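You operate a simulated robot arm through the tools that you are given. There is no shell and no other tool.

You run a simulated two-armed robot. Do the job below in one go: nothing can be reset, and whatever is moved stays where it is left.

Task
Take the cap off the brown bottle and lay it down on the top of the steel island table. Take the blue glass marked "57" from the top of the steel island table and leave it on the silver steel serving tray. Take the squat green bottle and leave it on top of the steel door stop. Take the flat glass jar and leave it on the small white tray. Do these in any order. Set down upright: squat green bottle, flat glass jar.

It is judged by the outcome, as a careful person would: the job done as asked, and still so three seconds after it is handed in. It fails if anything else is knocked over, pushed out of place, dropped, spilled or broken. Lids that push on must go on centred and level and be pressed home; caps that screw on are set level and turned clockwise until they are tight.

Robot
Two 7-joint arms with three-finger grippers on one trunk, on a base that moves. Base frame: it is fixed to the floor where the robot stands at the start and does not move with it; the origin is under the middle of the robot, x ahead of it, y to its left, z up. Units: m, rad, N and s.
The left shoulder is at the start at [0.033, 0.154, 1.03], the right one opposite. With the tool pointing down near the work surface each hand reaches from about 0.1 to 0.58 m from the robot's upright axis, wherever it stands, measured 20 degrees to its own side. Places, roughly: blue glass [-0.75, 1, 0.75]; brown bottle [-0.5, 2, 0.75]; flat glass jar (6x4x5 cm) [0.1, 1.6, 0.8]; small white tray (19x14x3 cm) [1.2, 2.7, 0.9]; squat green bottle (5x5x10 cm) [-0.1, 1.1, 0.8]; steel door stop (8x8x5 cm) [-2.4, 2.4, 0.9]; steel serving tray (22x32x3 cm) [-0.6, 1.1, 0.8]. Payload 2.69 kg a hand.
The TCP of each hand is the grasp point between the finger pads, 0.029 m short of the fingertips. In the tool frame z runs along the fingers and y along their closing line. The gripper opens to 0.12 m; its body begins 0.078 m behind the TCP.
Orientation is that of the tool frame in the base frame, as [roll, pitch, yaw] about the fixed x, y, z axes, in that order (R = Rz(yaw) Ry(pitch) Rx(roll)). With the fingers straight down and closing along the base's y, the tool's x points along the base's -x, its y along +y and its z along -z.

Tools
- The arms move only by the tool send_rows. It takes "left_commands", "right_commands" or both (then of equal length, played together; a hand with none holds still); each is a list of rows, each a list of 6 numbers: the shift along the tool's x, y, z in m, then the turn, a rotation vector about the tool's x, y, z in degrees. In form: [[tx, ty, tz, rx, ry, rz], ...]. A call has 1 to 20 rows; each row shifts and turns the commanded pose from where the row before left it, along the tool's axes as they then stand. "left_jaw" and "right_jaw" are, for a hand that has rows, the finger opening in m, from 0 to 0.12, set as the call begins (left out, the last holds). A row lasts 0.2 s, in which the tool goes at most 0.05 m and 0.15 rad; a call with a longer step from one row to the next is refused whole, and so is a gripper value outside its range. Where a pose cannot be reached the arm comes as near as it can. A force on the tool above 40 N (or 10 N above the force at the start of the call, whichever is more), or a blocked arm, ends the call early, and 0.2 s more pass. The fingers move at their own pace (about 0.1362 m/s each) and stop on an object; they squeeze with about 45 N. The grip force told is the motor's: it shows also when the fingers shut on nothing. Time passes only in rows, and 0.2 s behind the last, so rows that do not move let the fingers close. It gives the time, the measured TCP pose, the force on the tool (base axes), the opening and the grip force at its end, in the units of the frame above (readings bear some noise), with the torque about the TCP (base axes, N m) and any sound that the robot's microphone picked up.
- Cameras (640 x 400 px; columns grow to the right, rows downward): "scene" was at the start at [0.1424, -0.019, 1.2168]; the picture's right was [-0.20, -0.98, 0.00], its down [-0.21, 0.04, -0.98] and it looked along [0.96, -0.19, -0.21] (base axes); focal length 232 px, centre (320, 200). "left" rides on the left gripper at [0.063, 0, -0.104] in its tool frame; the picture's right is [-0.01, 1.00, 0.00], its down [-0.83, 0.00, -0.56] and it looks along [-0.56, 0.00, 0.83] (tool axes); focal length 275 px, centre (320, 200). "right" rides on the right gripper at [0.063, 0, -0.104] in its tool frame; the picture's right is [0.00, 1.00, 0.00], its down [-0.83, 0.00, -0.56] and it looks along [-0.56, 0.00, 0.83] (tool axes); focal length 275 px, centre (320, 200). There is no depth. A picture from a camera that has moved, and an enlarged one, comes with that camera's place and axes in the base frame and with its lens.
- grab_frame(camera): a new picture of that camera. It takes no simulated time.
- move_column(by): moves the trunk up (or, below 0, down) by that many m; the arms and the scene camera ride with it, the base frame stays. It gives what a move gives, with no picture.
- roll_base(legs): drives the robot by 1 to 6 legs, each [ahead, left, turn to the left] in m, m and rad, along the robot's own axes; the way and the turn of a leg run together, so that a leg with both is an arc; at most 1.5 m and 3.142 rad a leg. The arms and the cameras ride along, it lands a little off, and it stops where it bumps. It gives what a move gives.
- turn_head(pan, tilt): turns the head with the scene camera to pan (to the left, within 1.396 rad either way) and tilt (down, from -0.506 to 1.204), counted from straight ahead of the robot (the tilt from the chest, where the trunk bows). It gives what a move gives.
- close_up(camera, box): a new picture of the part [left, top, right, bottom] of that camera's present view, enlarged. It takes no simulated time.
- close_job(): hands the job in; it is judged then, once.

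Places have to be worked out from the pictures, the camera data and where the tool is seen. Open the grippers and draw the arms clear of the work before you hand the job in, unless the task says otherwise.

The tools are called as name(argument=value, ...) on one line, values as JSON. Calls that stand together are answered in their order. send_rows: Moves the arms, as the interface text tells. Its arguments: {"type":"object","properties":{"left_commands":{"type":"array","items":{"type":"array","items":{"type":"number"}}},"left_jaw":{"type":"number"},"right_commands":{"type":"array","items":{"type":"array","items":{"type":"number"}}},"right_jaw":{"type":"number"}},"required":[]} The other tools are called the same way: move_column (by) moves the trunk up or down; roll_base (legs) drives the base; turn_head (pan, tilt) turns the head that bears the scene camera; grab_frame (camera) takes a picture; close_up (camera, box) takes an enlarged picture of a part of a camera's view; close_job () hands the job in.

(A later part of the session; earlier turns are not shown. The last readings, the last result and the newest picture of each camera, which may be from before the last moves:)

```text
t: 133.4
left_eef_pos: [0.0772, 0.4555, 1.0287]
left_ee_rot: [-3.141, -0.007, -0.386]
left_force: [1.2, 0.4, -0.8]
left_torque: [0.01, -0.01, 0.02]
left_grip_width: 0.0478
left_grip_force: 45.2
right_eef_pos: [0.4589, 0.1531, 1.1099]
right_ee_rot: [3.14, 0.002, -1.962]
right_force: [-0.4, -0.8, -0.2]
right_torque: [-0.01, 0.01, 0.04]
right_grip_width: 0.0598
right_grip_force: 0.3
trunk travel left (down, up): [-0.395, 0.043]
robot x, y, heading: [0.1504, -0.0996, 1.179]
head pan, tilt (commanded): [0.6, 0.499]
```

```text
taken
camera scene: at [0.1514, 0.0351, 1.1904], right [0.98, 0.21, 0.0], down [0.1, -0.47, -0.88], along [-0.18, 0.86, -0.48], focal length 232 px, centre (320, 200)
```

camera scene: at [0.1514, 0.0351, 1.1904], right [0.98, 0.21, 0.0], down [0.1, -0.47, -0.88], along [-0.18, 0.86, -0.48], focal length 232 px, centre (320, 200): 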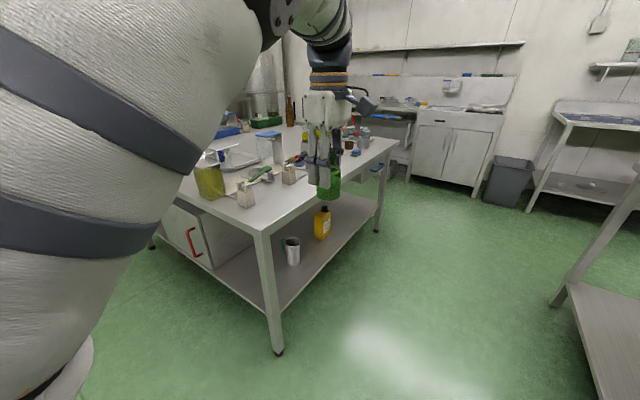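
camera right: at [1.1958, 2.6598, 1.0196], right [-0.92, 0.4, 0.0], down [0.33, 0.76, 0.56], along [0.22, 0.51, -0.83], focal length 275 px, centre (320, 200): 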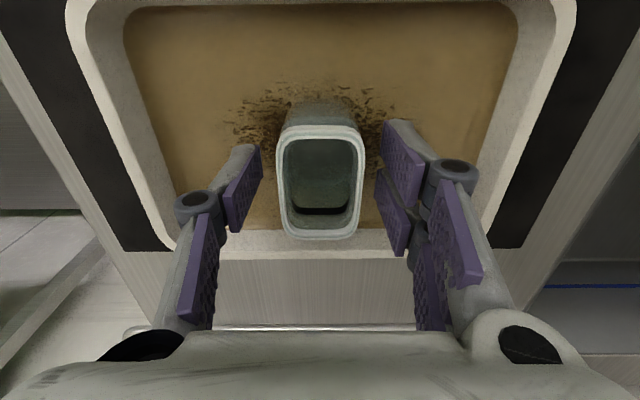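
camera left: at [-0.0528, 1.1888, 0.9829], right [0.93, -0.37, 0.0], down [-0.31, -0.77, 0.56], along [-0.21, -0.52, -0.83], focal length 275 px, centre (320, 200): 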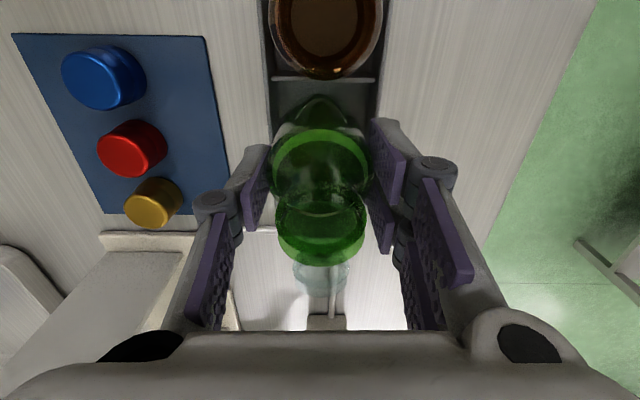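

Now strafing left along the front of the island; first 1.35 m, then I look ahead at the left side.

roll_base(legs=[[0, 1.35, 0]])

grab_frame(camera="scene")

```text
t: 144.0
left_eef_pos: [-1.1744, 0.9715, 1.0299]
left_ee_rot: [3.14, -0.007, -0.386]
left_force: [-0.1, -0.2, -0.8]
left_torque: [-0.01, 0.0, 0.0]
left_grip_width: 0.0481
left_grip_force: 45.3
right_eef_pos: [-0.7941, 0.6693, 1.1094]
right_ee_rot: [3.138, 0.0, -1.961]
right_force: [0.5, 0.3, -0.1]
right_torque: [-0.01, -0.03, 0.01]
right_grip_width: 0.0601
right_grip_force: 0.0
trunk travel left (down, up): [-0.395, 0.043]
robot x, y, heading: [-1.0997, 0.4149, 1.18]
head pan, tilt (commanded): [0.6, 0.499]
```

```text
taken
camera scene: at [-1.1004, 0.5508, 1.1904], right [0.98, 0.21, 0.0], down [0.1, -0.47, -0.88], along [-0.18, 0.86, -0.48], focal length 232 px, centre (320, 200)
```

scene: 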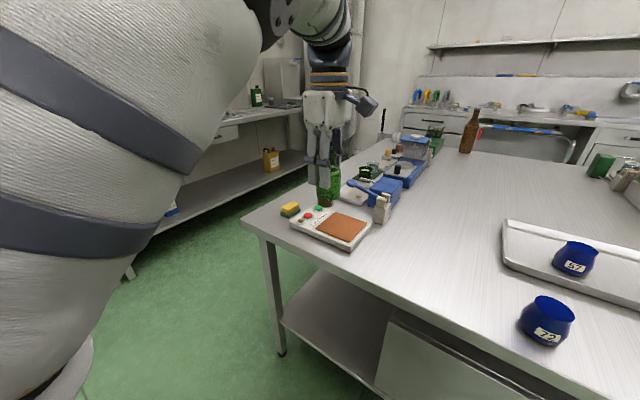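

I turn left 90° here to face the left wall bench, then look.

roll_base(legs=[[-0.05, 0, 0], [0, 0, 1.57]])

turn_head(pan=-0.3, tilt=0.4)

grab_frame(camera="scene")

```text
t: 148.7
left_eef_pos: [-1.6755, 0.2948, 1.0277]
left_ee_rot: [-3.141, -0.007, 1.185]
left_force: [-0.9, 0.1, -1.7]
left_torque: [0.08, -0.04, 0.02]
left_grip_width: 0.048
left_grip_force: 45.3
right_eef_pos: [-1.3734, 0.6783, 1.1086]
right_ee_rot: [3.14, 0.002, -0.389]
right_force: [0.3, -0.3, 0.8]
right_torque: [-0.03, 0.0, 0.01]
right_grip_width: 0.0601
right_grip_force: 0.1
trunk travel left (down, up): [-0.395, 0.043]
robot x, y, heading: [-1.1155, 0.3698, 2.756]
head pan, tilt (commanded): [0.6, 0.499]
```

```text
t: 149.9
left_eef_pos: [-1.6749, 0.2966, 1.0292]
left_ee_rot: [3.141, -0.007, 1.185]
left_force: [-0.5, 1.2, -0.7]
left_torque: [-0.01, -0.01, -0.02]
left_grip_width: 0.048
left_grip_force: 44.4
right_eef_pos: [-1.374, 0.6768, 1.1099]
right_ee_rot: [3.139, 0.002, -0.389]
right_force: [-0.1, 0.1, -0.5]
right_torque: [0.03, -0.01, -0.04]
right_grip_width: 0.0598
right_grip_force: 0.0
trunk travel left (down, up): [-0.395, 0.043]
robot x, y, heading: [-1.1225, 0.3703, 2.754]
head pan, tilt (commanded): [-0.3, 0.4]
```

```text
taken
camera scene: at [-1.2369, 0.4471, 1.1995], right [0.64, 0.77, 0.0], down [0.3, -0.25, -0.92], along [-0.71, 0.59, -0.39], focal length 232 px, centre (320, 200)
```

scene: 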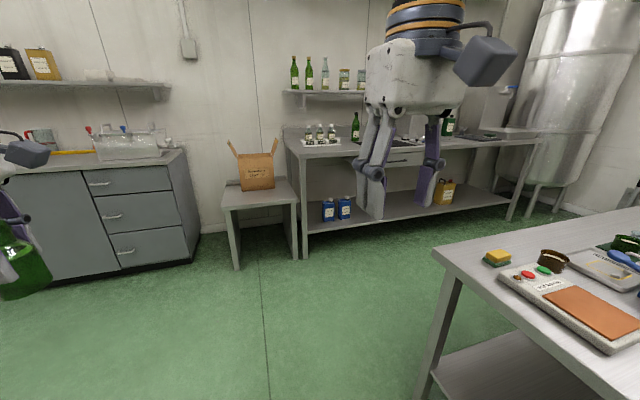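

The bench with the door stop is along the left wall (front edge about 1.08 m from the island's left side). I drive forward 1.0 m, then strafe right about 1.2 m along it.

roll_base(legs=[[1.0, 0, 0], [0, -1.2, 0]])

turn_head(pan=-0.1, tilt=0.45)

grab_frame(camera="scene")

```text
t: 164.3
left_eef_pos: [-2.1426, 1.8008, 1.0292]
left_ee_rot: [3.141, -0.007, 1.172]
left_force: [0.0, 0.1, -0.6]
left_torque: [-0.02, -0.02, 0.02]
left_grip_width: 0.0479
left_grip_force: 44.6
right_eef_pos: [-1.835, 2.1775, 1.1091]
right_ee_rot: [3.139, 0.002, -0.402]
right_force: [0.7, -0.2, -0.1]
right_torque: [0.05, 0.0, 0.01]
right_grip_width: 0.0602
right_grip_force: 0.1
trunk travel left (down, up): [-0.395, 0.043]
robot x, y, heading: [-1.5883, 1.8678, 2.736]
head pan, tilt (commanded): [-0.3, 0.4]
```

```text
t: 165.0
left_eef_pos: [-2.141, 1.8007, 1.0297]
left_ee_rot: [3.141, -0.007, 1.17]
left_force: [0.2, -0.2, -0.4]
left_torque: [0.02, 0.03, 0.0]
left_grip_width: 0.0483
left_grip_force: 44.4
right_eef_pos: [-1.8349, 2.1782, 1.108]
right_ee_rot: [3.142, 0.003, -0.403]
right_force: [-0.5, -0.6, -0.2]
right_torque: [0.01, -0.02, 0.02]
right_grip_width: 0.0599
right_grip_force: 0.0
trunk travel left (down, up): [-0.395, 0.043]
robot x, y, heading: [-1.5845, 1.8675, 2.74]
head pan, tilt (commanded): [-0.099, 0.45]
```

```text
taken
camera scene: at [-1.7108, 1.9303, 1.1948], right [0.48, 0.88, 0.0], down [0.38, -0.21, -0.9], along [-0.79, 0.43, -0.44], focal length 232 px, centre (320, 200)
```

scene: 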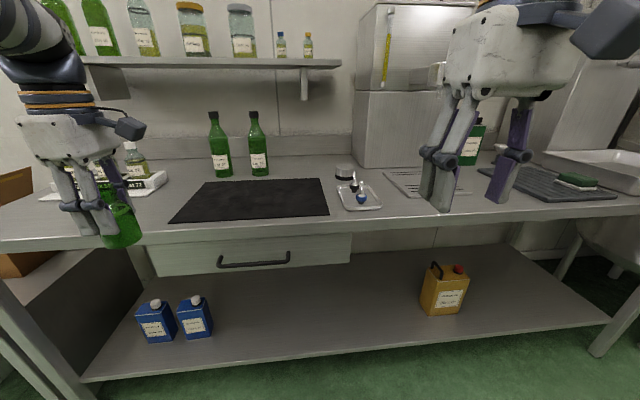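

The door stop should appear around pixel (342,176). I zoom there.

close_up(camera="scene", box=[290, 140, 430, 230])

close_up(camera="scene", box=[30, 100, 190, 260])

grab_frame(camera="right")

```text
4.44 times, centred on (360, 185) of scene
camera zoom: at [-1.7108, 1.9303, 1.1948], right [0.48, 0.88, 0.0], down [0.38, -0.21, -0.9], along [-0.79, 0.43, -0.44], focal length 1030 px, centre (142, 267)
```

zoom: 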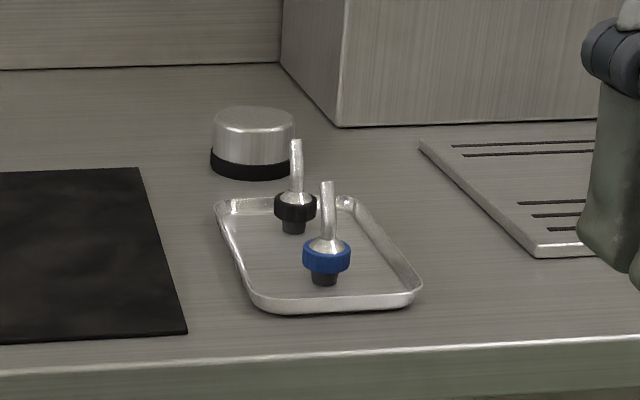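

```text
2.50 times, centred on (110, 180) of scene
camera zoom: at [-1.7108, 1.9303, 1.1948], right [0.48, 0.88, 0.0], down [0.38, -0.21, -0.9], along [-0.79, 0.43, -0.44], focal length 579 px, centre (845, 250)
```

zoom: 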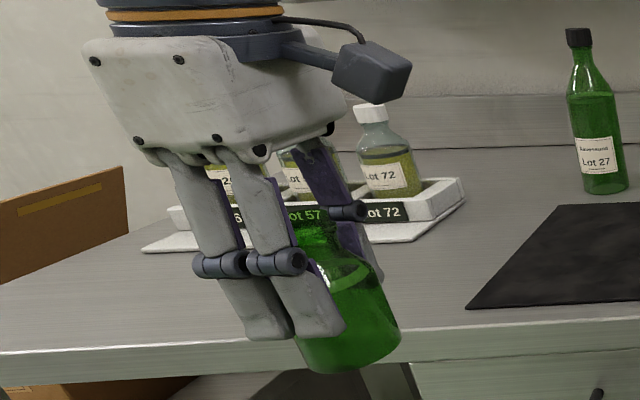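

```text
taken
camera right: at [-1.7759, 2.1539, 1.2148], right [-0.39, -0.92, 0.0], down [-0.77, 0.32, 0.56], along [-0.51, 0.21, -0.83], focal length 275 px, centre (320, 200)
```

right: 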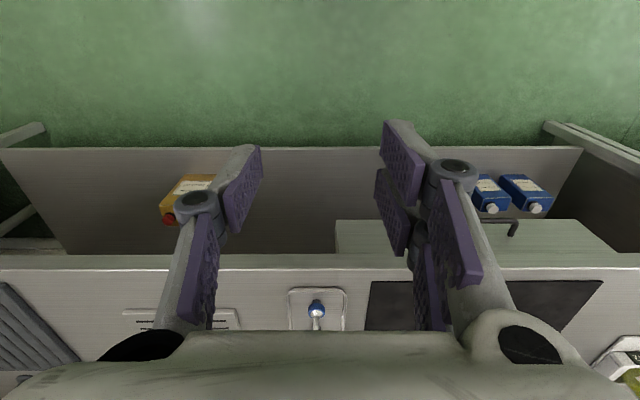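

The door stop is the steel dome with black rubber base at about (-2.45, 2.454), top z≈0.91, sitting ~0.34 m inside the bench edge. I move right 0.39 m and forward 0.22 m, raise the trunk, and look again.

roll_base(legs=[[0, -0.39, 0.015], [0.22, 0, 0]])

move_column(by=0.04)

turn_head(pan=0.1, tilt=0.6)

grab_frame(camera="scene")

grab_frame(camera="left")

```text
t: 169.8
left_eef_pos: [-2.1921, 2.2355, 1.0289]
left_ee_rot: [3.141, -0.007, 1.188]
left_force: [-0.4, 0.4, -2.1]
left_torque: [-0.01, -0.02, -0.01]
left_grip_width: 0.048
left_grip_force: 44.8
right_eef_pos: [-1.8918, 2.6173, 1.1097]
right_ee_rot: [-3.142, -0.001, -0.386]
right_force: [-0.4, 0.0, 0.1]
right_torque: [-0.01, -0.04, 0.01]
right_grip_width: 0.0603
right_grip_force: 0.0
trunk travel left (down, up): [-0.395, 0.043]
robot x, y, heading: [-1.6362, 2.3138, 2.753]
head pan, tilt (commanded): [-0.099, 0.45]
```

```text
t: 170.7
left_eef_pos: [-2.1937, 2.2354, 1.0681]
left_ee_rot: [3.137, -0.006, 1.188]
left_force: [-0.7, 0.1, -2.0]
left_torque: [-0.03, -0.04, -0.02]
left_grip_width: 0.048
left_grip_force: 44.7
right_eef_pos: [-1.891, 2.6187, 1.149]
right_ee_rot: [3.138, -0.002, -0.386]
right_force: [-0.3, 0.2, 0.0]
right_torque: [-0.02, -0.06, 0.05]
right_grip_width: 0.0599
right_grip_force: 0.1
trunk travel left (down, up): [-0.435, 0.003]
robot x, y, heading: [-1.6411, 2.3086, 2.757]
head pan, tilt (commanded): [-0.099, 0.45]
```

```text
t: 171.4
left_eef_pos: [-2.1916, 2.234, 1.0695]
left_ee_rot: [-3.141, -0.009, 1.19]
left_force: [0.3, 0.9, -1.4]
left_torque: [0.01, -0.03, 0.01]
left_grip_width: 0.0479
left_grip_force: 45.3
right_eef_pos: [-1.8914, 2.6174, 1.1499]
right_ee_rot: [3.141, 0.0, -0.386]
right_force: [0.1, -0.3, 0.3]
right_torque: [0.0, -0.01, 0.0]
right_grip_width: 0.0601
right_grip_force: 0.1
trunk travel left (down, up): [-0.435, 0.003]
robot x, y, heading: [-1.6334, 2.3085, 2.758]
head pan, tilt (commanded): [0.099, 0.6]
```

```text
taken
camera scene: at [-1.7264, 2.3372, 1.2256], right [0.28, 0.96, 0.0], down [0.54, -0.16, -0.83], along [-0.79, 0.23, -0.56], focal length 232 px, centre (320, 200)
```

scene: 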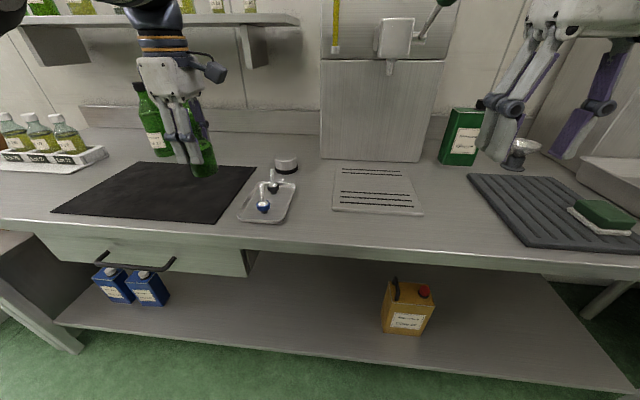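

```text
taken
camera left: at [-2.1682, 2.2927, 1.1747], right [0.93, -0.38, 0.0], down [-0.32, -0.77, 0.55], along [-0.21, -0.51, -0.84], focal length 275 px, centre (320, 200)
```

left: 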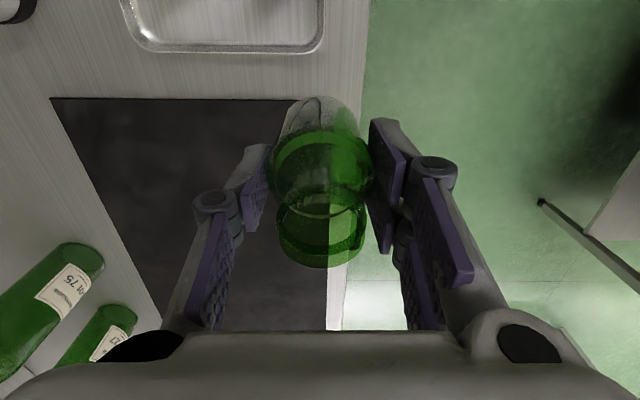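

I zoom in on the door stop for a better position from this nearer view.

close_up(camera="scene", box=[220, 140, 340, 230])

turn_head(pan=0.0, tilt=1.15)

grab_frame(camera="scene")

```text
4.44 times, centred on (280, 185) of scene
camera zoom: at [-1.7264, 2.3372, 1.2256], right [0.28, 0.96, 0.0], down [0.54, -0.16, -0.83], along [-0.79, 0.23, -0.56], focal length 1030 px, centre (498, 267)
```

zoom: 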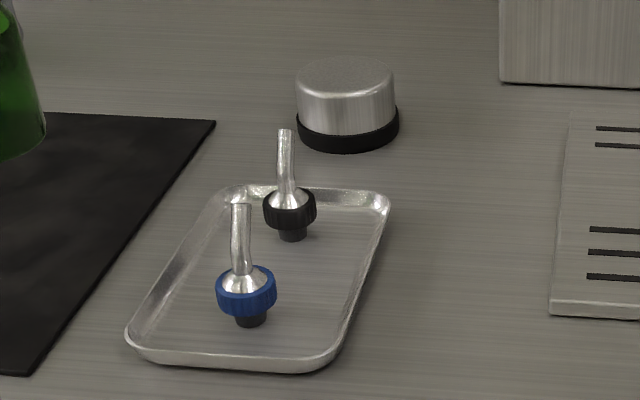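

```text
t: 172.4
left_eef_pos: [-2.1919, 2.2339, 1.0694]
left_ee_rot: [-3.141, -0.007, 1.188]
left_force: [0.9, 0.6, -0.8]
left_torque: [0.02, -0.02, -0.02]
left_grip_width: 0.048
left_grip_force: 44.8
right_eef_pos: [-1.8917, 2.6173, 1.1495]
right_ee_rot: [3.139, 0.002, -0.387]
right_force: [-0.3, -0.5, 0.0]
right_torque: [-0.01, 0.0, 0.01]
right_grip_width: 0.06
right_grip_force: 0.0
trunk travel left (down, up): [-0.435, 0.003]
robot x, y, heading: [-1.6374, 2.3128, 2.754]
head pan, tilt (commanded): [0.0, 1.15]
```

```text
taken
camera scene: at [-1.6969, 2.3346, 1.1838], right [0.38, 0.93, 0.0], down [0.84, -0.34, -0.41], along [-0.38, 0.15, -0.91], focal length 232 px, centre (320, 200)
```

scene: 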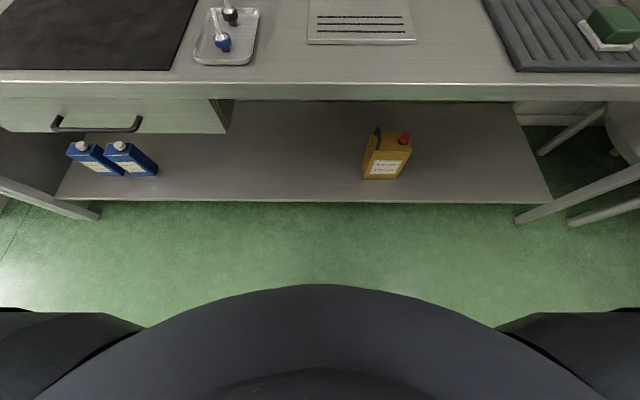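

The downward view shows the base extends at most ~0.15 m ahead of its axis, so I can stand closer to the bench. The stop is about 0.78 m ahead, 0.19 m left. I drive 0.26 m forward, then look again.

roll_base(legs=[[0.25, 0, 0]])

turn_head(pan=0.2, tilt=0.8)

grab_frame(camera="scene")

grab_frame(camera="left")

grab_frame(camera="right")

```text
t: 173.8
left_eef_pos: [-2.3501, 2.2985, 1.0688]
left_ee_rot: [-3.14, -0.008, 1.19]
left_force: [0.1, -0.8, 0.5]
left_torque: [0.02, 0.04, -0.03]
left_grip_width: 0.0479
left_grip_force: 45.1
right_eef_pos: [-2.0451, 2.6803, 1.1502]
right_ee_rot: [-3.141, -0.009, -0.376]
right_force: [1.5, 0.3, -1.0]
right_torque: [0.03, -0.04, -0.01]
right_grip_width: 0.0602
right_grip_force: 0.1
trunk travel left (down, up): [-0.435, 0.003]
robot x, y, heading: [-1.7931, 2.3753, 2.755]
head pan, tilt (commanded): [0.0, 1.15]
stopped in leg 1: the force on the tool passed its limit at 116 N (the readings are from after the stop); the commanded pose is now the measured one
```

```text
t: 174.7
left_eef_pos: [-2.3516, 2.2983, 1.0683]
left_ee_rot: [-3.139, -0.007, 1.19]
left_force: [0.2, -0.2, 0.1]
left_torque: [0.02, -0.01, 0.0]
left_grip_width: 0.0479
left_grip_force: 45.6
right_eef_pos: [-2.0453, 2.6825, 1.1507]
right_ee_rot: [-3.138, -0.01, -0.375]
right_force: [3.0, 3.2, 0.3]
right_torque: [-0.52, 0.42, -0.07]
right_grip_width: 0.0599
right_grip_force: 0.1
trunk travel left (down, up): [-0.435, 0.003]
robot x, y, heading: [-1.7941, 2.3764, 2.754]
head pan, tilt (commanded): [0.201, 0.799]
```

```text
taken
camera scene: at [-1.8797, 2.3924, 1.2086], right [0.18, 0.98, 0.0], down [0.7, -0.13, -0.7], along [-0.68, 0.13, -0.72], focal length 232 px, centre (320, 200)
```

scene: 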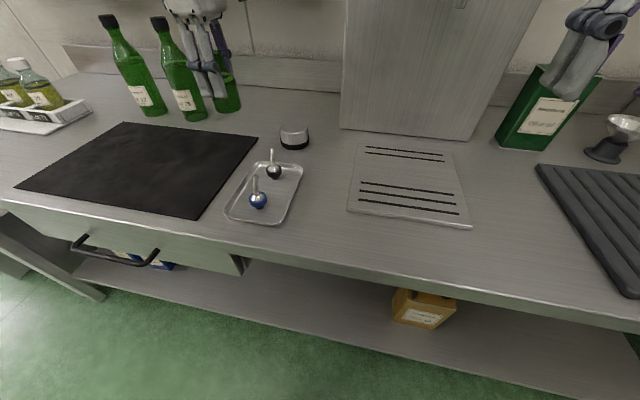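

```text
taken
camera left: at [-2.3274, 2.3572, 1.1741], right [0.93, -0.38, 0.0], down [-0.31, -0.77, 0.55], along [-0.21, -0.51, -0.83], focal length 275 px, centre (320, 200)
```

left: 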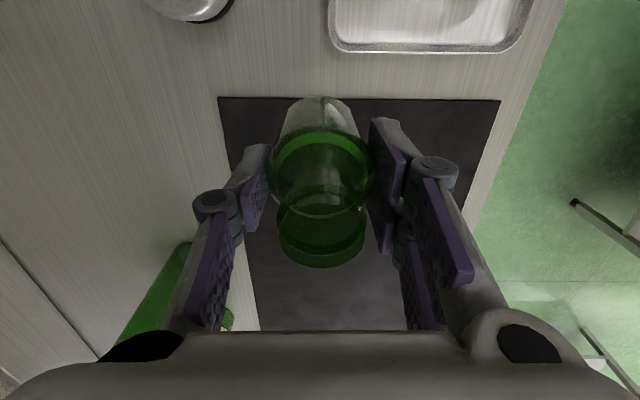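

```text
taken
camera right: at [-1.9872, 2.6594, 1.2568], right [-0.36, -0.93, 0.0], down [-0.78, 0.3, 0.55], along [-0.51, 0.2, -0.84], focal length 275 px, centre (320, 200)
```

right: 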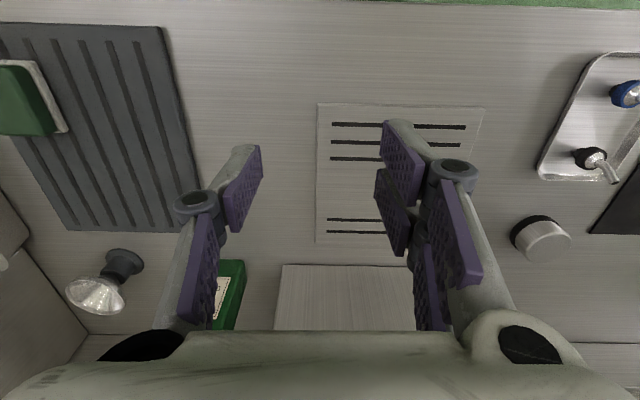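

The right hand bumped something (likely the spigot of the tall steel dispenser). First I look at it before moving anything.

turn_head(pan=-0.5, tilt=0.2)

grab_frame(camera="scene")

```text
t: 175.8
left_eef_pos: [-2.35, 2.2991, 1.0685]
left_ee_rot: [-3.14, -0.007, 1.19]
left_force: [-1.0, 1.3, -0.9]
left_torque: [-0.03, 0.04, 0.01]
left_grip_width: 0.0484
left_grip_force: 45.4
right_eef_pos: [-2.0451, 2.6823, 1.1514]
right_ee_rot: [-3.138, -0.009, -0.374]
right_force: [3.4, 3.7, -0.7]
right_torque: [-0.46, 0.44, -0.05]
right_grip_width: 0.0597
right_grip_force: 0.0
trunk travel left (down, up): [-0.435, 0.003]
robot x, y, heading: [-1.7957, 2.3758, 2.753]
head pan, tilt (commanded): [-0.499, 0.201]
```

```text
taken
camera scene: at [-1.8594, 2.4496, 1.2622], right [0.77, 0.63, 0.0], down [0.13, -0.16, -0.98], along [-0.62, 0.76, -0.2], focal length 232 px, centre (320, 200)
```

scene: 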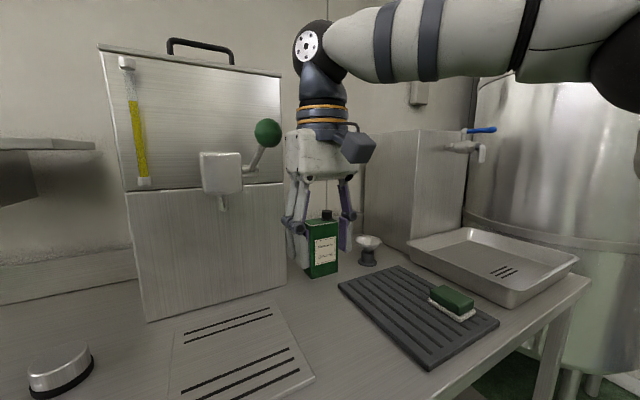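

The readings put the contact at z≈1.28 on the left side of the right hand: it is against the green-ball lever of the dispenser. The dispenser's corner hasn't shifted. I ease the right hand away to the right, then back.

send_rows(right_commands=[[0.005, -0.01, 0, 0, 0, 0], [0.005, -0.015, 0, 0, 0, 0], [0.005, -0.02, 0, 0, 0, 0], [0.005, -0.02, 0, 0, 0, 0], [0.02, -0.02, 0, 0, 0, 0], [0.02, -0.01, 0, 0, 0, 0], [0.02, 0, 0, 0, 0, 0], [0, 0, 0, 0, 0, 0]])

grab_frame(camera="scene")

```text
t: 177.6
left_eef_pos: [-2.3518, 2.2995, 1.0686]
left_ee_rot: [3.14, -0.006, 1.191]
left_force: [0.5, 0.2, -1.2]
left_torque: [0.0, 0.01, 0.02]
left_grip_width: 0.0478
left_grip_force: 45.2
right_eef_pos: [-1.9373, 2.7414, 1.1514]
right_ee_rot: [-3.138, -0.01, -0.373]
right_force: [0.2, 0.6, 1.1]
right_torque: [-0.02, -0.01, -0.01]
right_grip_width: 0.0601
right_grip_force: 0.1
trunk travel left (down, up): [-0.435, 0.003]
robot x, y, heading: [-1.795, 2.3772, 2.756]
head pan, tilt (commanded): [-0.499, 0.201]
```

```text
taken
camera scene: at [-1.8601, 2.449, 1.2623], right [0.77, 0.63, 0.0], down [0.13, -0.15, -0.98], along [-0.62, 0.76, -0.2], focal length 232 px, centre (320, 200)
```

scene: 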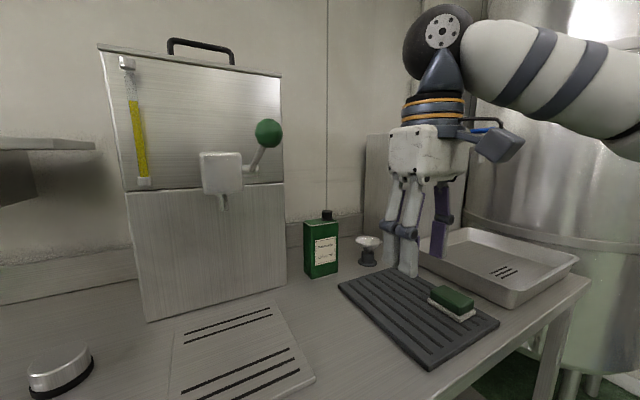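

The lever and dispenser look unchanged, and the contact force is gone. I move the right hand another 8 cm right and 4 cm back for clearance.

send_rows(right_commands=[[0.01, -0.02, 0, 0, 0, 0], [0.01, -0.02, 0, 0, 0, 0], [0.01, -0.02, 0, 0, 0, 0], [0.01, -0.02, 0, 0, 0, 0], [0, 0, 0, 0, 0, 0]])

turn_head(pan=0.25, tilt=0.65)

grab_frame(camera="scene")

close_up(camera="scene", box=[240, 100, 400, 230])

```text
t: 178.8
left_eef_pos: [-2.3515, 2.2984, 1.0682]
left_ee_rot: [-3.141, -0.006, 1.191]
left_force: [-0.8, -0.2, -0.6]
left_torque: [0.02, 0.0, 0.01]
left_grip_width: 0.0481
left_grip_force: 44.6
right_eef_pos: [-1.9125, 2.7834, 1.1216]
right_ee_rot: [-3.138, -0.01, -0.375]
right_force: [1.2, 0.3, 1.2]
right_torque: [0.0, 0.01, 0.01]
right_grip_width: 0.0601
right_grip_force: 0.1
right hand out of reach, approached as far as the arm can: row 1, 2, 3, 4
trunk travel left (down, up): [-0.435, 0.003]
robot x, y, heading: [-1.7961, 2.3719, 2.759]
head pan, tilt (commanded): [-0.499, 0.201]
```

```text
t: 179.8
left_eef_pos: [-2.3514, 2.299, 1.0685]
left_ee_rot: [3.142, -0.006, 1.188]
left_force: [0.2, 0.1, -0.5]
left_torque: [0.02, 0.01, 0.02]
left_grip_width: 0.048
left_grip_force: 44.5
right_eef_pos: [-1.9144, 2.7841, 1.1216]
right_ee_rot: [-3.137, -0.012, -0.372]
right_force: [0.9, 0.0, -0.4]
right_torque: [0.01, 0.04, -0.02]
right_grip_width: 0.0599
right_grip_force: 0.0
trunk travel left (down, up): [-0.435, 0.003]
robot x, y, heading: [-1.7979, 2.3746, 2.754]
head pan, tilt (commanded): [0.25, 0.649]
```

```text
taken
camera scene: at [-1.8869, 2.3888, 1.2213], right [0.14, 0.99, 0.0], down [0.6, -0.08, -0.8], along [-0.79, 0.11, -0.6], focal length 232 px, centre (320, 200)
```

scene: 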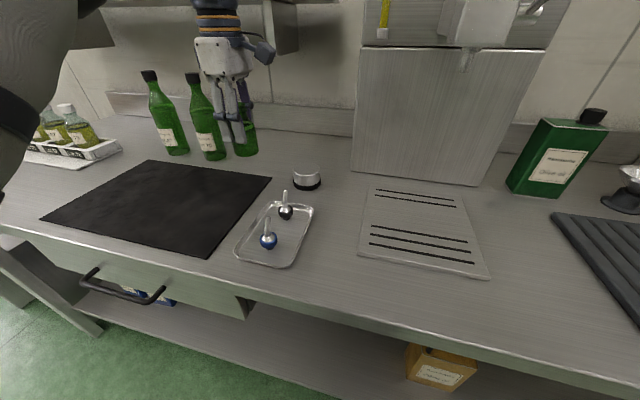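

```text
3.08 times, centred on (320, 165) of scene
camera zoom: at [-1.8869, 2.3888, 1.2213], right [0.14, 0.99, 0.0], down [0.6, -0.08, -0.8], along [-0.79, 0.11, -0.6], focal length 713 px, centre (320, 308)
```

zoom: 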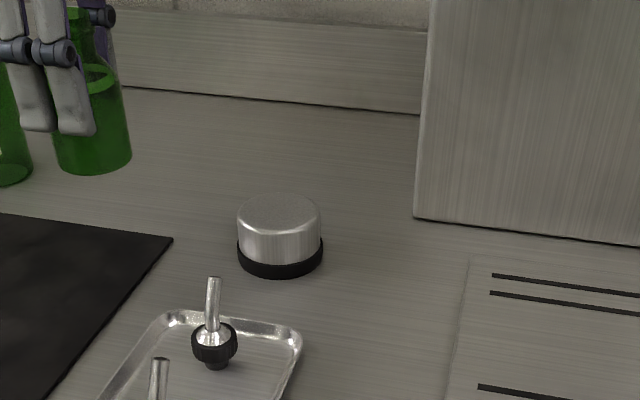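

The right hand is clear now. Triangulation gives the door stop near (-2.42, 2.427), top z≈0.91–0.92. I drive the remaining 0.09 m forward.

roll_base(legs=[[0.09, 0, 0]])

grab_frame(camera="scene")

```text
t: 180.9
left_eef_pos: [-2.4341, 2.3306, 1.0685]
left_ee_rot: [3.138, -0.007, 1.189]
left_force: [-0.9, 0.3, -0.8]
left_torque: [-0.02, -0.05, 0.0]
left_grip_width: 0.0479
left_grip_force: 44.9
right_eef_pos: [-1.997, 2.8166, 1.122]
right_ee_rot: [-3.139, -0.012, -0.374]
right_force: [-0.2, 0.4, -0.6]
right_torque: [-0.01, -0.02, 0.0]
right_grip_width: 0.0603
right_grip_force: 0.0
trunk travel left (down, up): [-0.435, 0.003]
robot x, y, heading: [-1.8772, 2.4116, 2.759]
head pan, tilt (commanded): [0.25, 0.649]
```

```text
taken
camera scene: at [-1.9696, 2.4223, 1.2212], right [0.14, 0.99, 0.0], down [0.6, -0.08, -0.8], along [-0.79, 0.11, -0.6], focal length 232 px, centre (320, 200)
```

scene: 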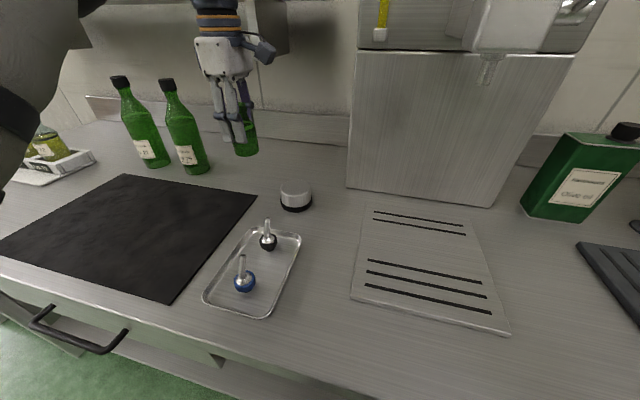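

Base is in place. I zoom to measure stop and bottle in the same picture.

close_up(camera="scene", box=[200, 60, 340, 230])

```text
2.35 times, centred on (270, 145) of scene
camera zoom: at [-1.9696, 2.4223, 1.2212], right [0.14, 0.99, 0.0], down [0.6, -0.08, -0.8], along [-0.79, 0.11, -0.6], focal length 545 px, centre (438, 329)
```

zoom: 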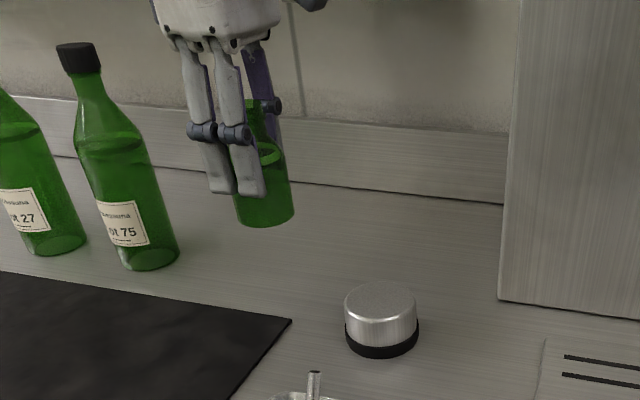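

I take a finer zoom of the stop and of the bottle base.

close_up(camera="scene", box=[265, 170, 325, 220])

close_up(camera="scene", box=[210, 95, 270, 165])

```text
8.00 times, centred on (295, 195) of scene
camera zoom: at [-1.9696, 2.4223, 1.2212], right [0.14, 0.99, 0.0], down [0.6, -0.08, -0.8], along [-0.79, 0.11, -0.6], focal length 1854 px, centre (520, 240)
```

zoom: 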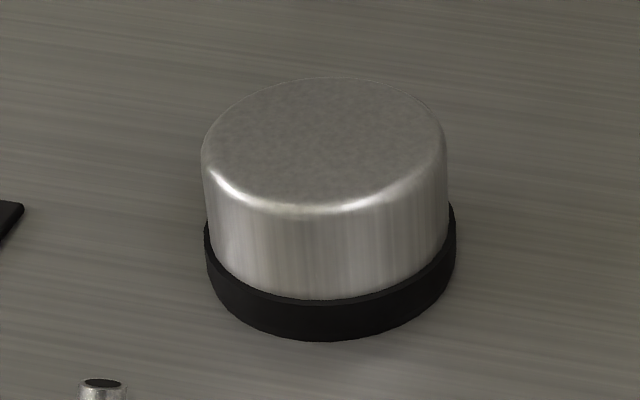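

```text
5.71 times, centred on (240, 130) of scene
camera zoom: at [-1.9696, 2.4223, 1.2212], right [0.14, 0.99, 0.0], down [0.6, -0.08, -0.8], along [-0.79, 0.11, -0.6], focal length 1324 px, centre (777, 600)
```

zoom: 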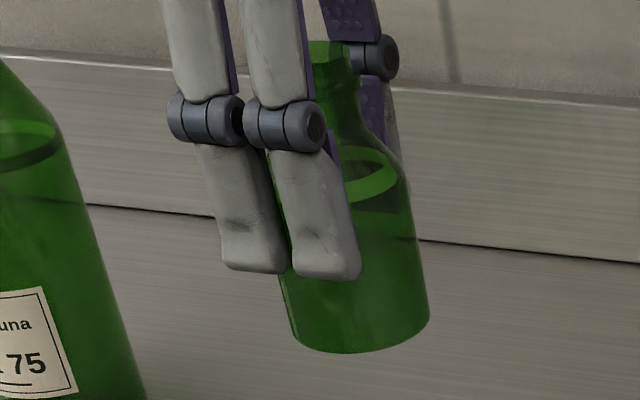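

Stop ≈ (-2.423, 2.426) with top z≈0.915; bottle base is ~61 mm below the TCP. I move the bottle over the stop at the present height, then down to TCP z≈1.0.

send_rows(left_commands=[[0.0232, -0.0063, 0, 0, 0, 0], [0.0232, -0.0063, 0, 0, 0, 0], [0.0231, -0.0064, 0, 0, 0, 0], [0.0231, -0.0063, 0, 0, 0, 0], [0, 0, 0.02, 0, 0, 0], [0, 0, 0.02, 0, 0, 0], [0, 0, 0.02, 0, 0, 0], [0, 0, 0, 0, 0, 0]])

grab_frame(camera="scene")

close_up(camera="scene", box=[245, 120, 345, 220])

```text
t: 182.8
left_eef_pos: [-2.4218, 2.4273, 1.0091]
left_ee_rot: [3.141, -0.007, 1.189]
left_force: [0.3, -0.7, -1.2]
left_torque: [0.0, -0.01, -0.02]
left_grip_width: 0.0482
left_grip_force: 44.7
right_eef_pos: [-1.9963, 2.8171, 1.1207]
right_ee_rot: [-3.138, -0.011, -0.375]
right_force: [0.4, 0.6, -0.4]
right_torque: [0.01, -0.01, 0.02]
right_grip_width: 0.0599
right_grip_force: 0.0
trunk travel left (down, up): [-0.435, 0.003]
robot x, y, heading: [-1.8789, 2.4074, 2.753]
head pan, tilt (commanded): [0.25, 0.649]
```

```text
taken
camera scene: at [-1.9689, 2.422, 1.2213], right [0.14, 0.99, 0.0], down [0.6, -0.08, -0.8], along [-0.79, 0.11, -0.6], focal length 232 px, centre (320, 200)
```

scene: 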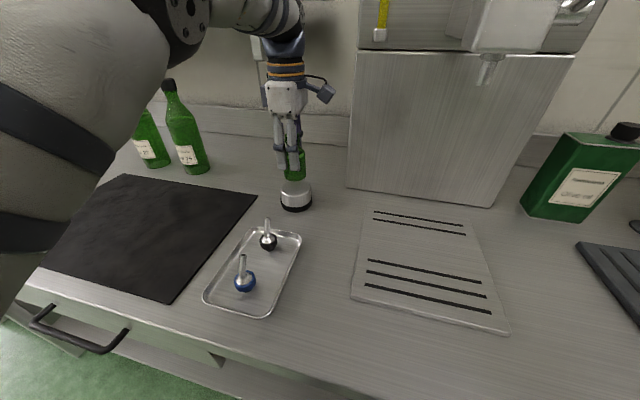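

```text
4.00 times, centred on (295, 170) of scene
camera zoom: at [-1.9689, 2.422, 1.2213], right [0.14, 0.99, 0.0], down [0.6, -0.08, -0.8], along [-0.79, 0.11, -0.6], focal length 927 px, centre (420, 320)
```

zoom: 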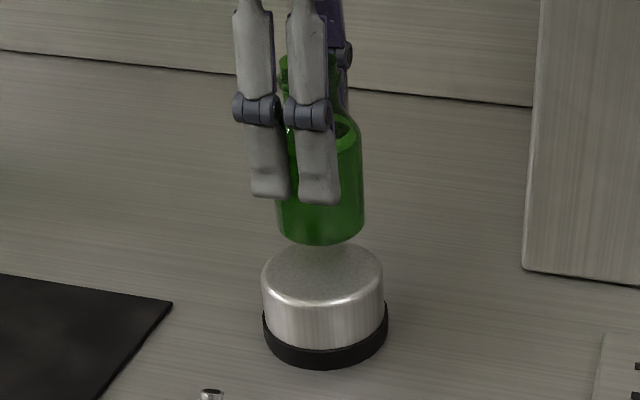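

Bottle and stop line up in the image (columns equal, and depth agrees for top z≈0.915). I lower 2.5 cm, then feel for contact.

send_rows(left_commands=[[0, 0, 0.01, 0, 0, 0], [0, 0, 0.008, 0, 0, 0], [0, 0, 0.004, 0, 0, 0], [0, 0, 0, 0, 0, 0]])

close_up(camera="scene", box=[255, 130, 335, 220])

```text
t: 183.8
left_eef_pos: [-2.4229, 2.4285, 0.9883]
left_ee_rot: [-3.139, -0.007, 1.191]
left_force: [-1.8, 0.6, 9.7]
left_torque: [-0.16, -0.1, -0.02]
left_grip_width: 0.0479
left_grip_force: 45.7
right_eef_pos: [-1.9951, 2.8174, 1.1204]
right_ee_rot: [-3.137, -0.007, -0.375]
right_force: [0.7, -0.4, -0.2]
right_torque: [0.0, 0.01, 0.02]
right_grip_width: 0.0598
right_grip_force: 0.1
trunk travel left (down, up): [-0.435, 0.003]
robot x, y, heading: [-1.8802, 2.4077, 2.751]
head pan, tilt (commanded): [0.25, 0.649]
```

```text
4.44 times, centred on (295, 175) of scene
camera zoom: at [-1.9682, 2.4219, 1.2215], right [0.14, 0.99, 0.0], down [0.6, -0.08, -0.8], along [-0.79, 0.11, -0.6], focal length 1030 px, centre (431, 311)
```

zoom: 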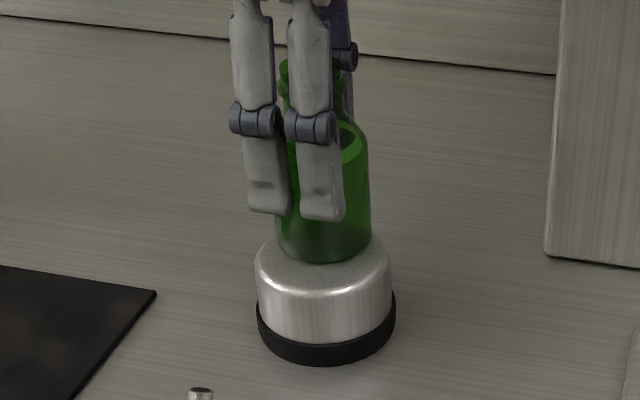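

Contact at TCP z=0.988, i.e. the stop top is slightly higher and nearer than assumed; the bottle is ~1.6 cm behind its centre. I lift 8 mm, shift 1.6 cm toward the robot and lower again.

send_rows(left_commands=[[0, 0, -0.008, 0, 0, 0], [0.002, 0.008, 0, 0, 0, 0], [0.002, 0.008, 0, 0, 0, 0], [0, 0, 0, 0, 0, 0]])

close_up(camera="scene", box=[255, 130, 335, 220])

```text
t: 184.8
left_eef_pos: [-2.406, 2.4248, 0.9943]
left_ee_rot: [3.14, -0.008, 1.191]
left_force: [-0.2, 0.6, -1.1]
left_torque: [0.02, -0.03, -0.01]
left_grip_width: 0.0478
left_grip_force: 44.6
right_eef_pos: [-1.9965, 2.817, 1.1218]
right_ee_rot: [-3.139, -0.012, -0.373]
right_force: [0.5, -0.6, -0.1]
right_torque: [0.0, -0.01, 0.0]
right_grip_width: 0.0603
right_grip_force: 0.1
trunk travel left (down, up): [-0.435, 0.003]
robot x, y, heading: [-1.8793, 2.4038, 2.756]
head pan, tilt (commanded): [0.25, 0.649]
```

```text
4.44 times, centred on (295, 175) of scene
camera zoom: at [-1.9692, 2.4221, 1.2212], right [0.14, 0.99, 0.0], down [0.6, -0.08, -0.8], along [-0.79, 0.11, -0.6], focal length 1030 px, centre (431, 311)
```

zoom: 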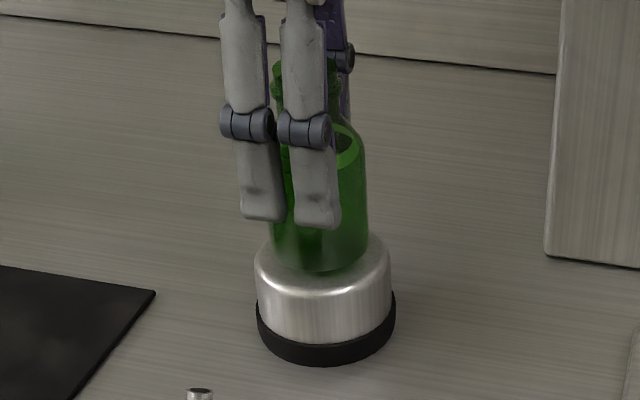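

Now it lines up. I lower in small steps to contact.

send_rows(left_commands=[[0, 0, 0.003, 0, 0, 0], [0, 0, 0.0015, 0, 0, 0], [0, 0, 0.001, 0, 0, 0], [0, 0, 0, 0, 0, 0]])

```text
t: 185.8
left_eef_pos: [-2.4057, 2.4255, 0.9893]
left_ee_rot: [3.141, -0.007, 1.19]
left_force: [-0.1, -0.5, -0.1]
left_torque: [0.03, -0.01, 0.02]
left_grip_width: 0.0479
left_grip_force: 44.9
right_eef_pos: [-1.997, 2.8177, 1.1214]
right_ee_rot: [-3.137, -0.01, -0.373]
right_force: [-0.3, 0.0, -0.3]
right_torque: [0.01, 0.03, -0.01]
right_grip_width: 0.0599
right_grip_force: 0.1
trunk travel left (down, up): [-0.435, 0.003]
robot x, y, heading: [-1.8802, 2.4072, 2.752]
head pan, tilt (commanded): [0.25, 0.649]
```

send_rows(left_commands=[[0, 0, 0.001, 0, 0, 0], [0, 0, 0.0008, 0, 0, 0], [0, 0, 0, 0, 0, 0]])

close_up(camera="scene", box=[255, 130, 335, 220])

```text
t: 186.6
left_eef_pos: [-2.4058, 2.4257, 0.9885]
left_ee_rot: [-3.139, -0.007, 1.191]
left_force: [-0.5, -0.7, 5.5]
left_torque: [-0.07, -0.07, -0.01]
left_grip_width: 0.0478
left_grip_force: 45.2
right_eef_pos: [-1.9955, 2.8171, 1.1222]
right_ee_rot: [-3.137, -0.008, -0.374]
right_force: [-0.9, 0.1, -0.1]
right_torque: [-0.01, -0.02, -0.01]
right_grip_width: 0.0601
right_grip_force: 0.0
trunk travel left (down, up): [-0.435, 0.003]
robot x, y, heading: [-1.8792, 2.4077, 2.757]
head pan, tilt (commanded): [0.25, 0.649]
```

```text
4.44 times, centred on (295, 175) of scene
camera zoom: at [-1.9686, 2.4219, 1.2214], right [0.14, 0.99, 0.0], down [0.6, -0.08, -0.8], along [-0.79, 0.11, -0.6], focal length 1030 px, centre (431, 311)
```

zoom: 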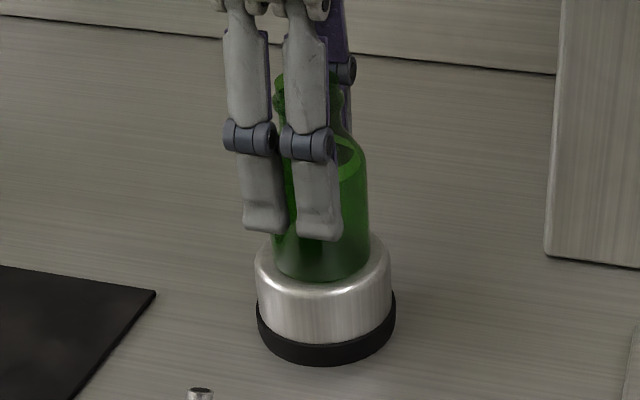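

Contact 5.5 N and well centred. I open the fingers.

send_rows(left_commands=[[0, 0, 0, 0, 0, 0], [0, 0, 0, 0, 0, 0], [0, 0, 0, 0, 0, 0]], left_jaw=0.08)

close_up(camera="scene", box=[245, 110, 345, 220])

grab_frame(camera="left")

```text
t: 187.3
left_eef_pos: [-2.4056, 2.4242, 0.987]
left_ee_rot: [-3.14, -0.007, 1.191]
left_force: [0.2, 0.3, 0.2]
left_torque: [0.0, -0.01, 0.01]
left_grip_width: 0.0801
left_grip_force: 0.1
right_eef_pos: [-1.9959, 2.8176, 1.1206]
right_ee_rot: [-3.138, -0.01, -0.373]
right_force: [-0.2, 0.2, -0.4]
right_torque: [-0.01, 0.01, -0.02]
right_grip_width: 0.06
right_grip_force: 0.0
trunk travel left (down, up): [-0.435, 0.003]
robot x, y, heading: [-1.8743, 2.4109, 2.757]
head pan, tilt (commanded): [0.25, 0.649]
```

```text
3.64 times, centred on (295, 165) of scene
camera zoom: at [-1.969, 2.422, 1.2212], right [0.14, 0.99, 0.0], down [0.6, -0.08, -0.8], along [-0.79, 0.11, -0.6], focal length 843 px, centre (411, 327)
```

zoom: 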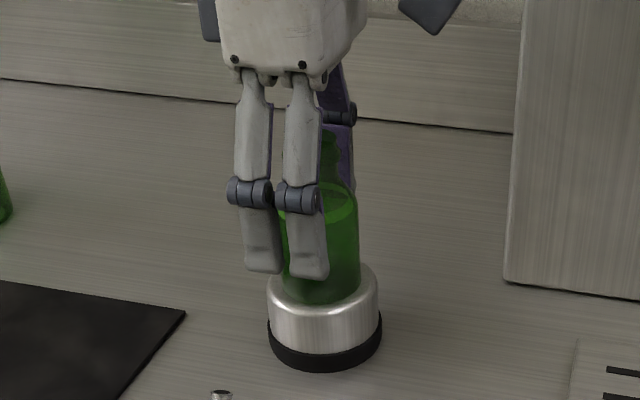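

```text
taken
camera left: at [-2.3826, 2.4833, 1.0932], right [0.93, -0.38, 0.0], down [-0.31, -0.77, 0.55], along [-0.21, -0.51, -0.84], focal length 275 px, centre (320, 200)
```

left: 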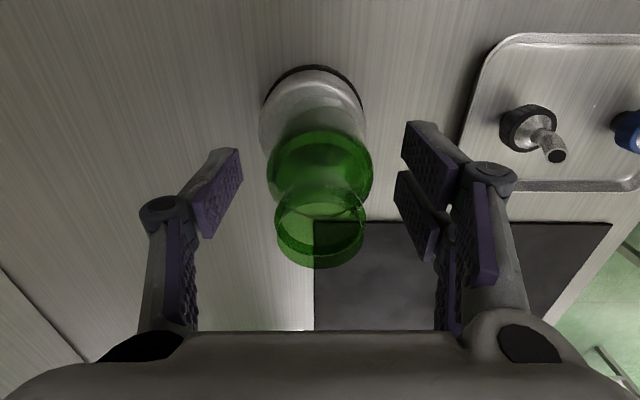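

The bottle stands on the stop. I raise the left hand straight up and then draw it back.

send_rows(left_commands=[[0, 0, -0.015, 0, 0, 0], [0, 0, -0.02, 0, 0, 0], [0, 0, -0.025, 0, 0, 0], [0, 0, -0.03, 0, 0, 0], [0, 0, -0.02, 0, 0, 0], [0, 0.02, 0, 0, 0, 0], [0, 0.03, 0, 0, 0, 0], [0, 0.03, 0, 0, 0, 0], [0, 0, 0, 0, 0, 0]])

grab_frame(camera="scene")

```text
t: 189.3
left_eef_pos: [-2.3317, 2.3949, 1.097]
left_ee_rot: [3.138, -0.009, 1.192]
left_force: [-0.6, 0.3, -0.5]
left_torque: [0.01, -0.03, -0.01]
left_grip_width: 0.0798
left_grip_force: 0.0
right_eef_pos: [-1.9977, 2.8168, 1.1199]
right_ee_rot: [-3.138, -0.013, -0.374]
right_force: [-0.4, 0.2, -0.2]
right_torque: [0.03, 0.0, 0.01]
right_grip_width: 0.0604
right_grip_force: 0.1
trunk travel left (down, up): [-0.435, 0.003]
robot x, y, heading: [-1.8798, 2.4091, 2.758]
head pan, tilt (commanded): [0.25, 0.649]
```

```text
taken
camera scene: at [-1.9727, 2.4217, 1.23], right [0.13, 0.99, 0.0], down [0.52, -0.07, -0.85], along [-0.85, 0.11, -0.52], focal length 232 px, centre (320, 200)
```

scene: 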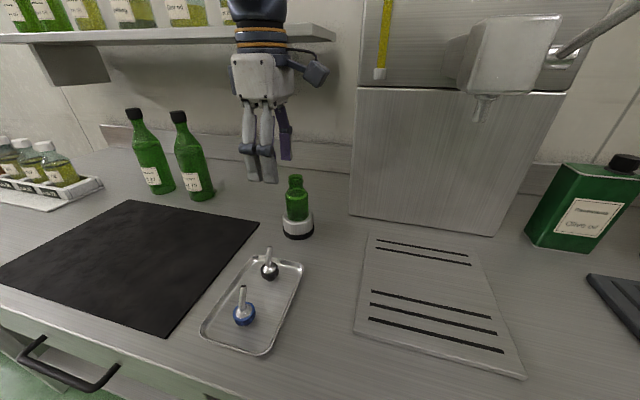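

The green bottle is standing on the door stop. I back away from the bench and turn left to go round to the back side of the island.

roll_base(legs=[[-0.42, 0, 0]])

turn_head(pan=-0.9, tilt=0.4)

grab_frame(camera="scene")

```text
t: 191.9
left_eef_pos: [-1.939, 2.2365, 1.0985]
left_ee_rot: [3.139, -0.007, 1.19]
left_force: [0.1, -0.8, 0.9]
left_torque: [0.02, 0.03, -0.01]
left_grip_width: 0.08
left_grip_force: 0.0
right_eef_pos: [-1.6034, 2.6583, 1.1212]
right_ee_rot: [-3.138, -0.012, -0.374]
right_force: [0.0, -0.4, -0.1]
right_torque: [-0.02, -0.02, 0.01]
right_grip_width: 0.0599
right_grip_force: 0.1
trunk travel left (down, up): [-0.435, 0.003]
robot x, y, heading: [-1.4887, 2.2508, 2.759]
head pan, tilt (commanded): [0.25, 0.649]
```

```text
t: 193.3
left_eef_pos: [-1.9406, 2.2368, 1.0983]
left_ee_rot: [3.14, -0.007, 1.189]
left_force: [-0.1, -0.3, -0.8]
left_torque: [0.01, -0.01, 0.02]
left_grip_width: 0.0799
left_grip_force: 0.0
right_eef_pos: [-1.6044, 2.6586, 1.1207]
right_ee_rot: [-3.138, -0.01, -0.376]
right_force: [0.7, 0.0, 0.4]
right_torque: [0.0, -0.01, 0.0]
right_grip_width: 0.0599
right_grip_force: 0.1
trunk travel left (down, up): [-0.435, 0.003]
robot x, y, heading: [-1.4876, 2.2497, 2.756]
head pan, tilt (commanded): [-0.901, 0.4]
```

```text
taken
camera scene: at [-1.5175, 2.3397, 1.2437], right [0.96, 0.28, 0.0], down [0.11, -0.37, -0.92], along [-0.26, 0.88, -0.39], focal length 232 px, centre (320, 200)
```

scene: 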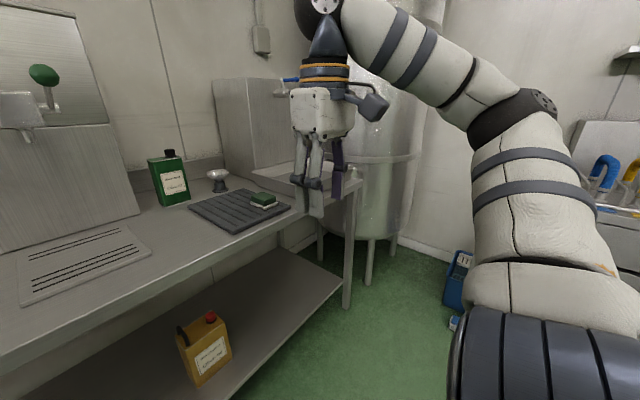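

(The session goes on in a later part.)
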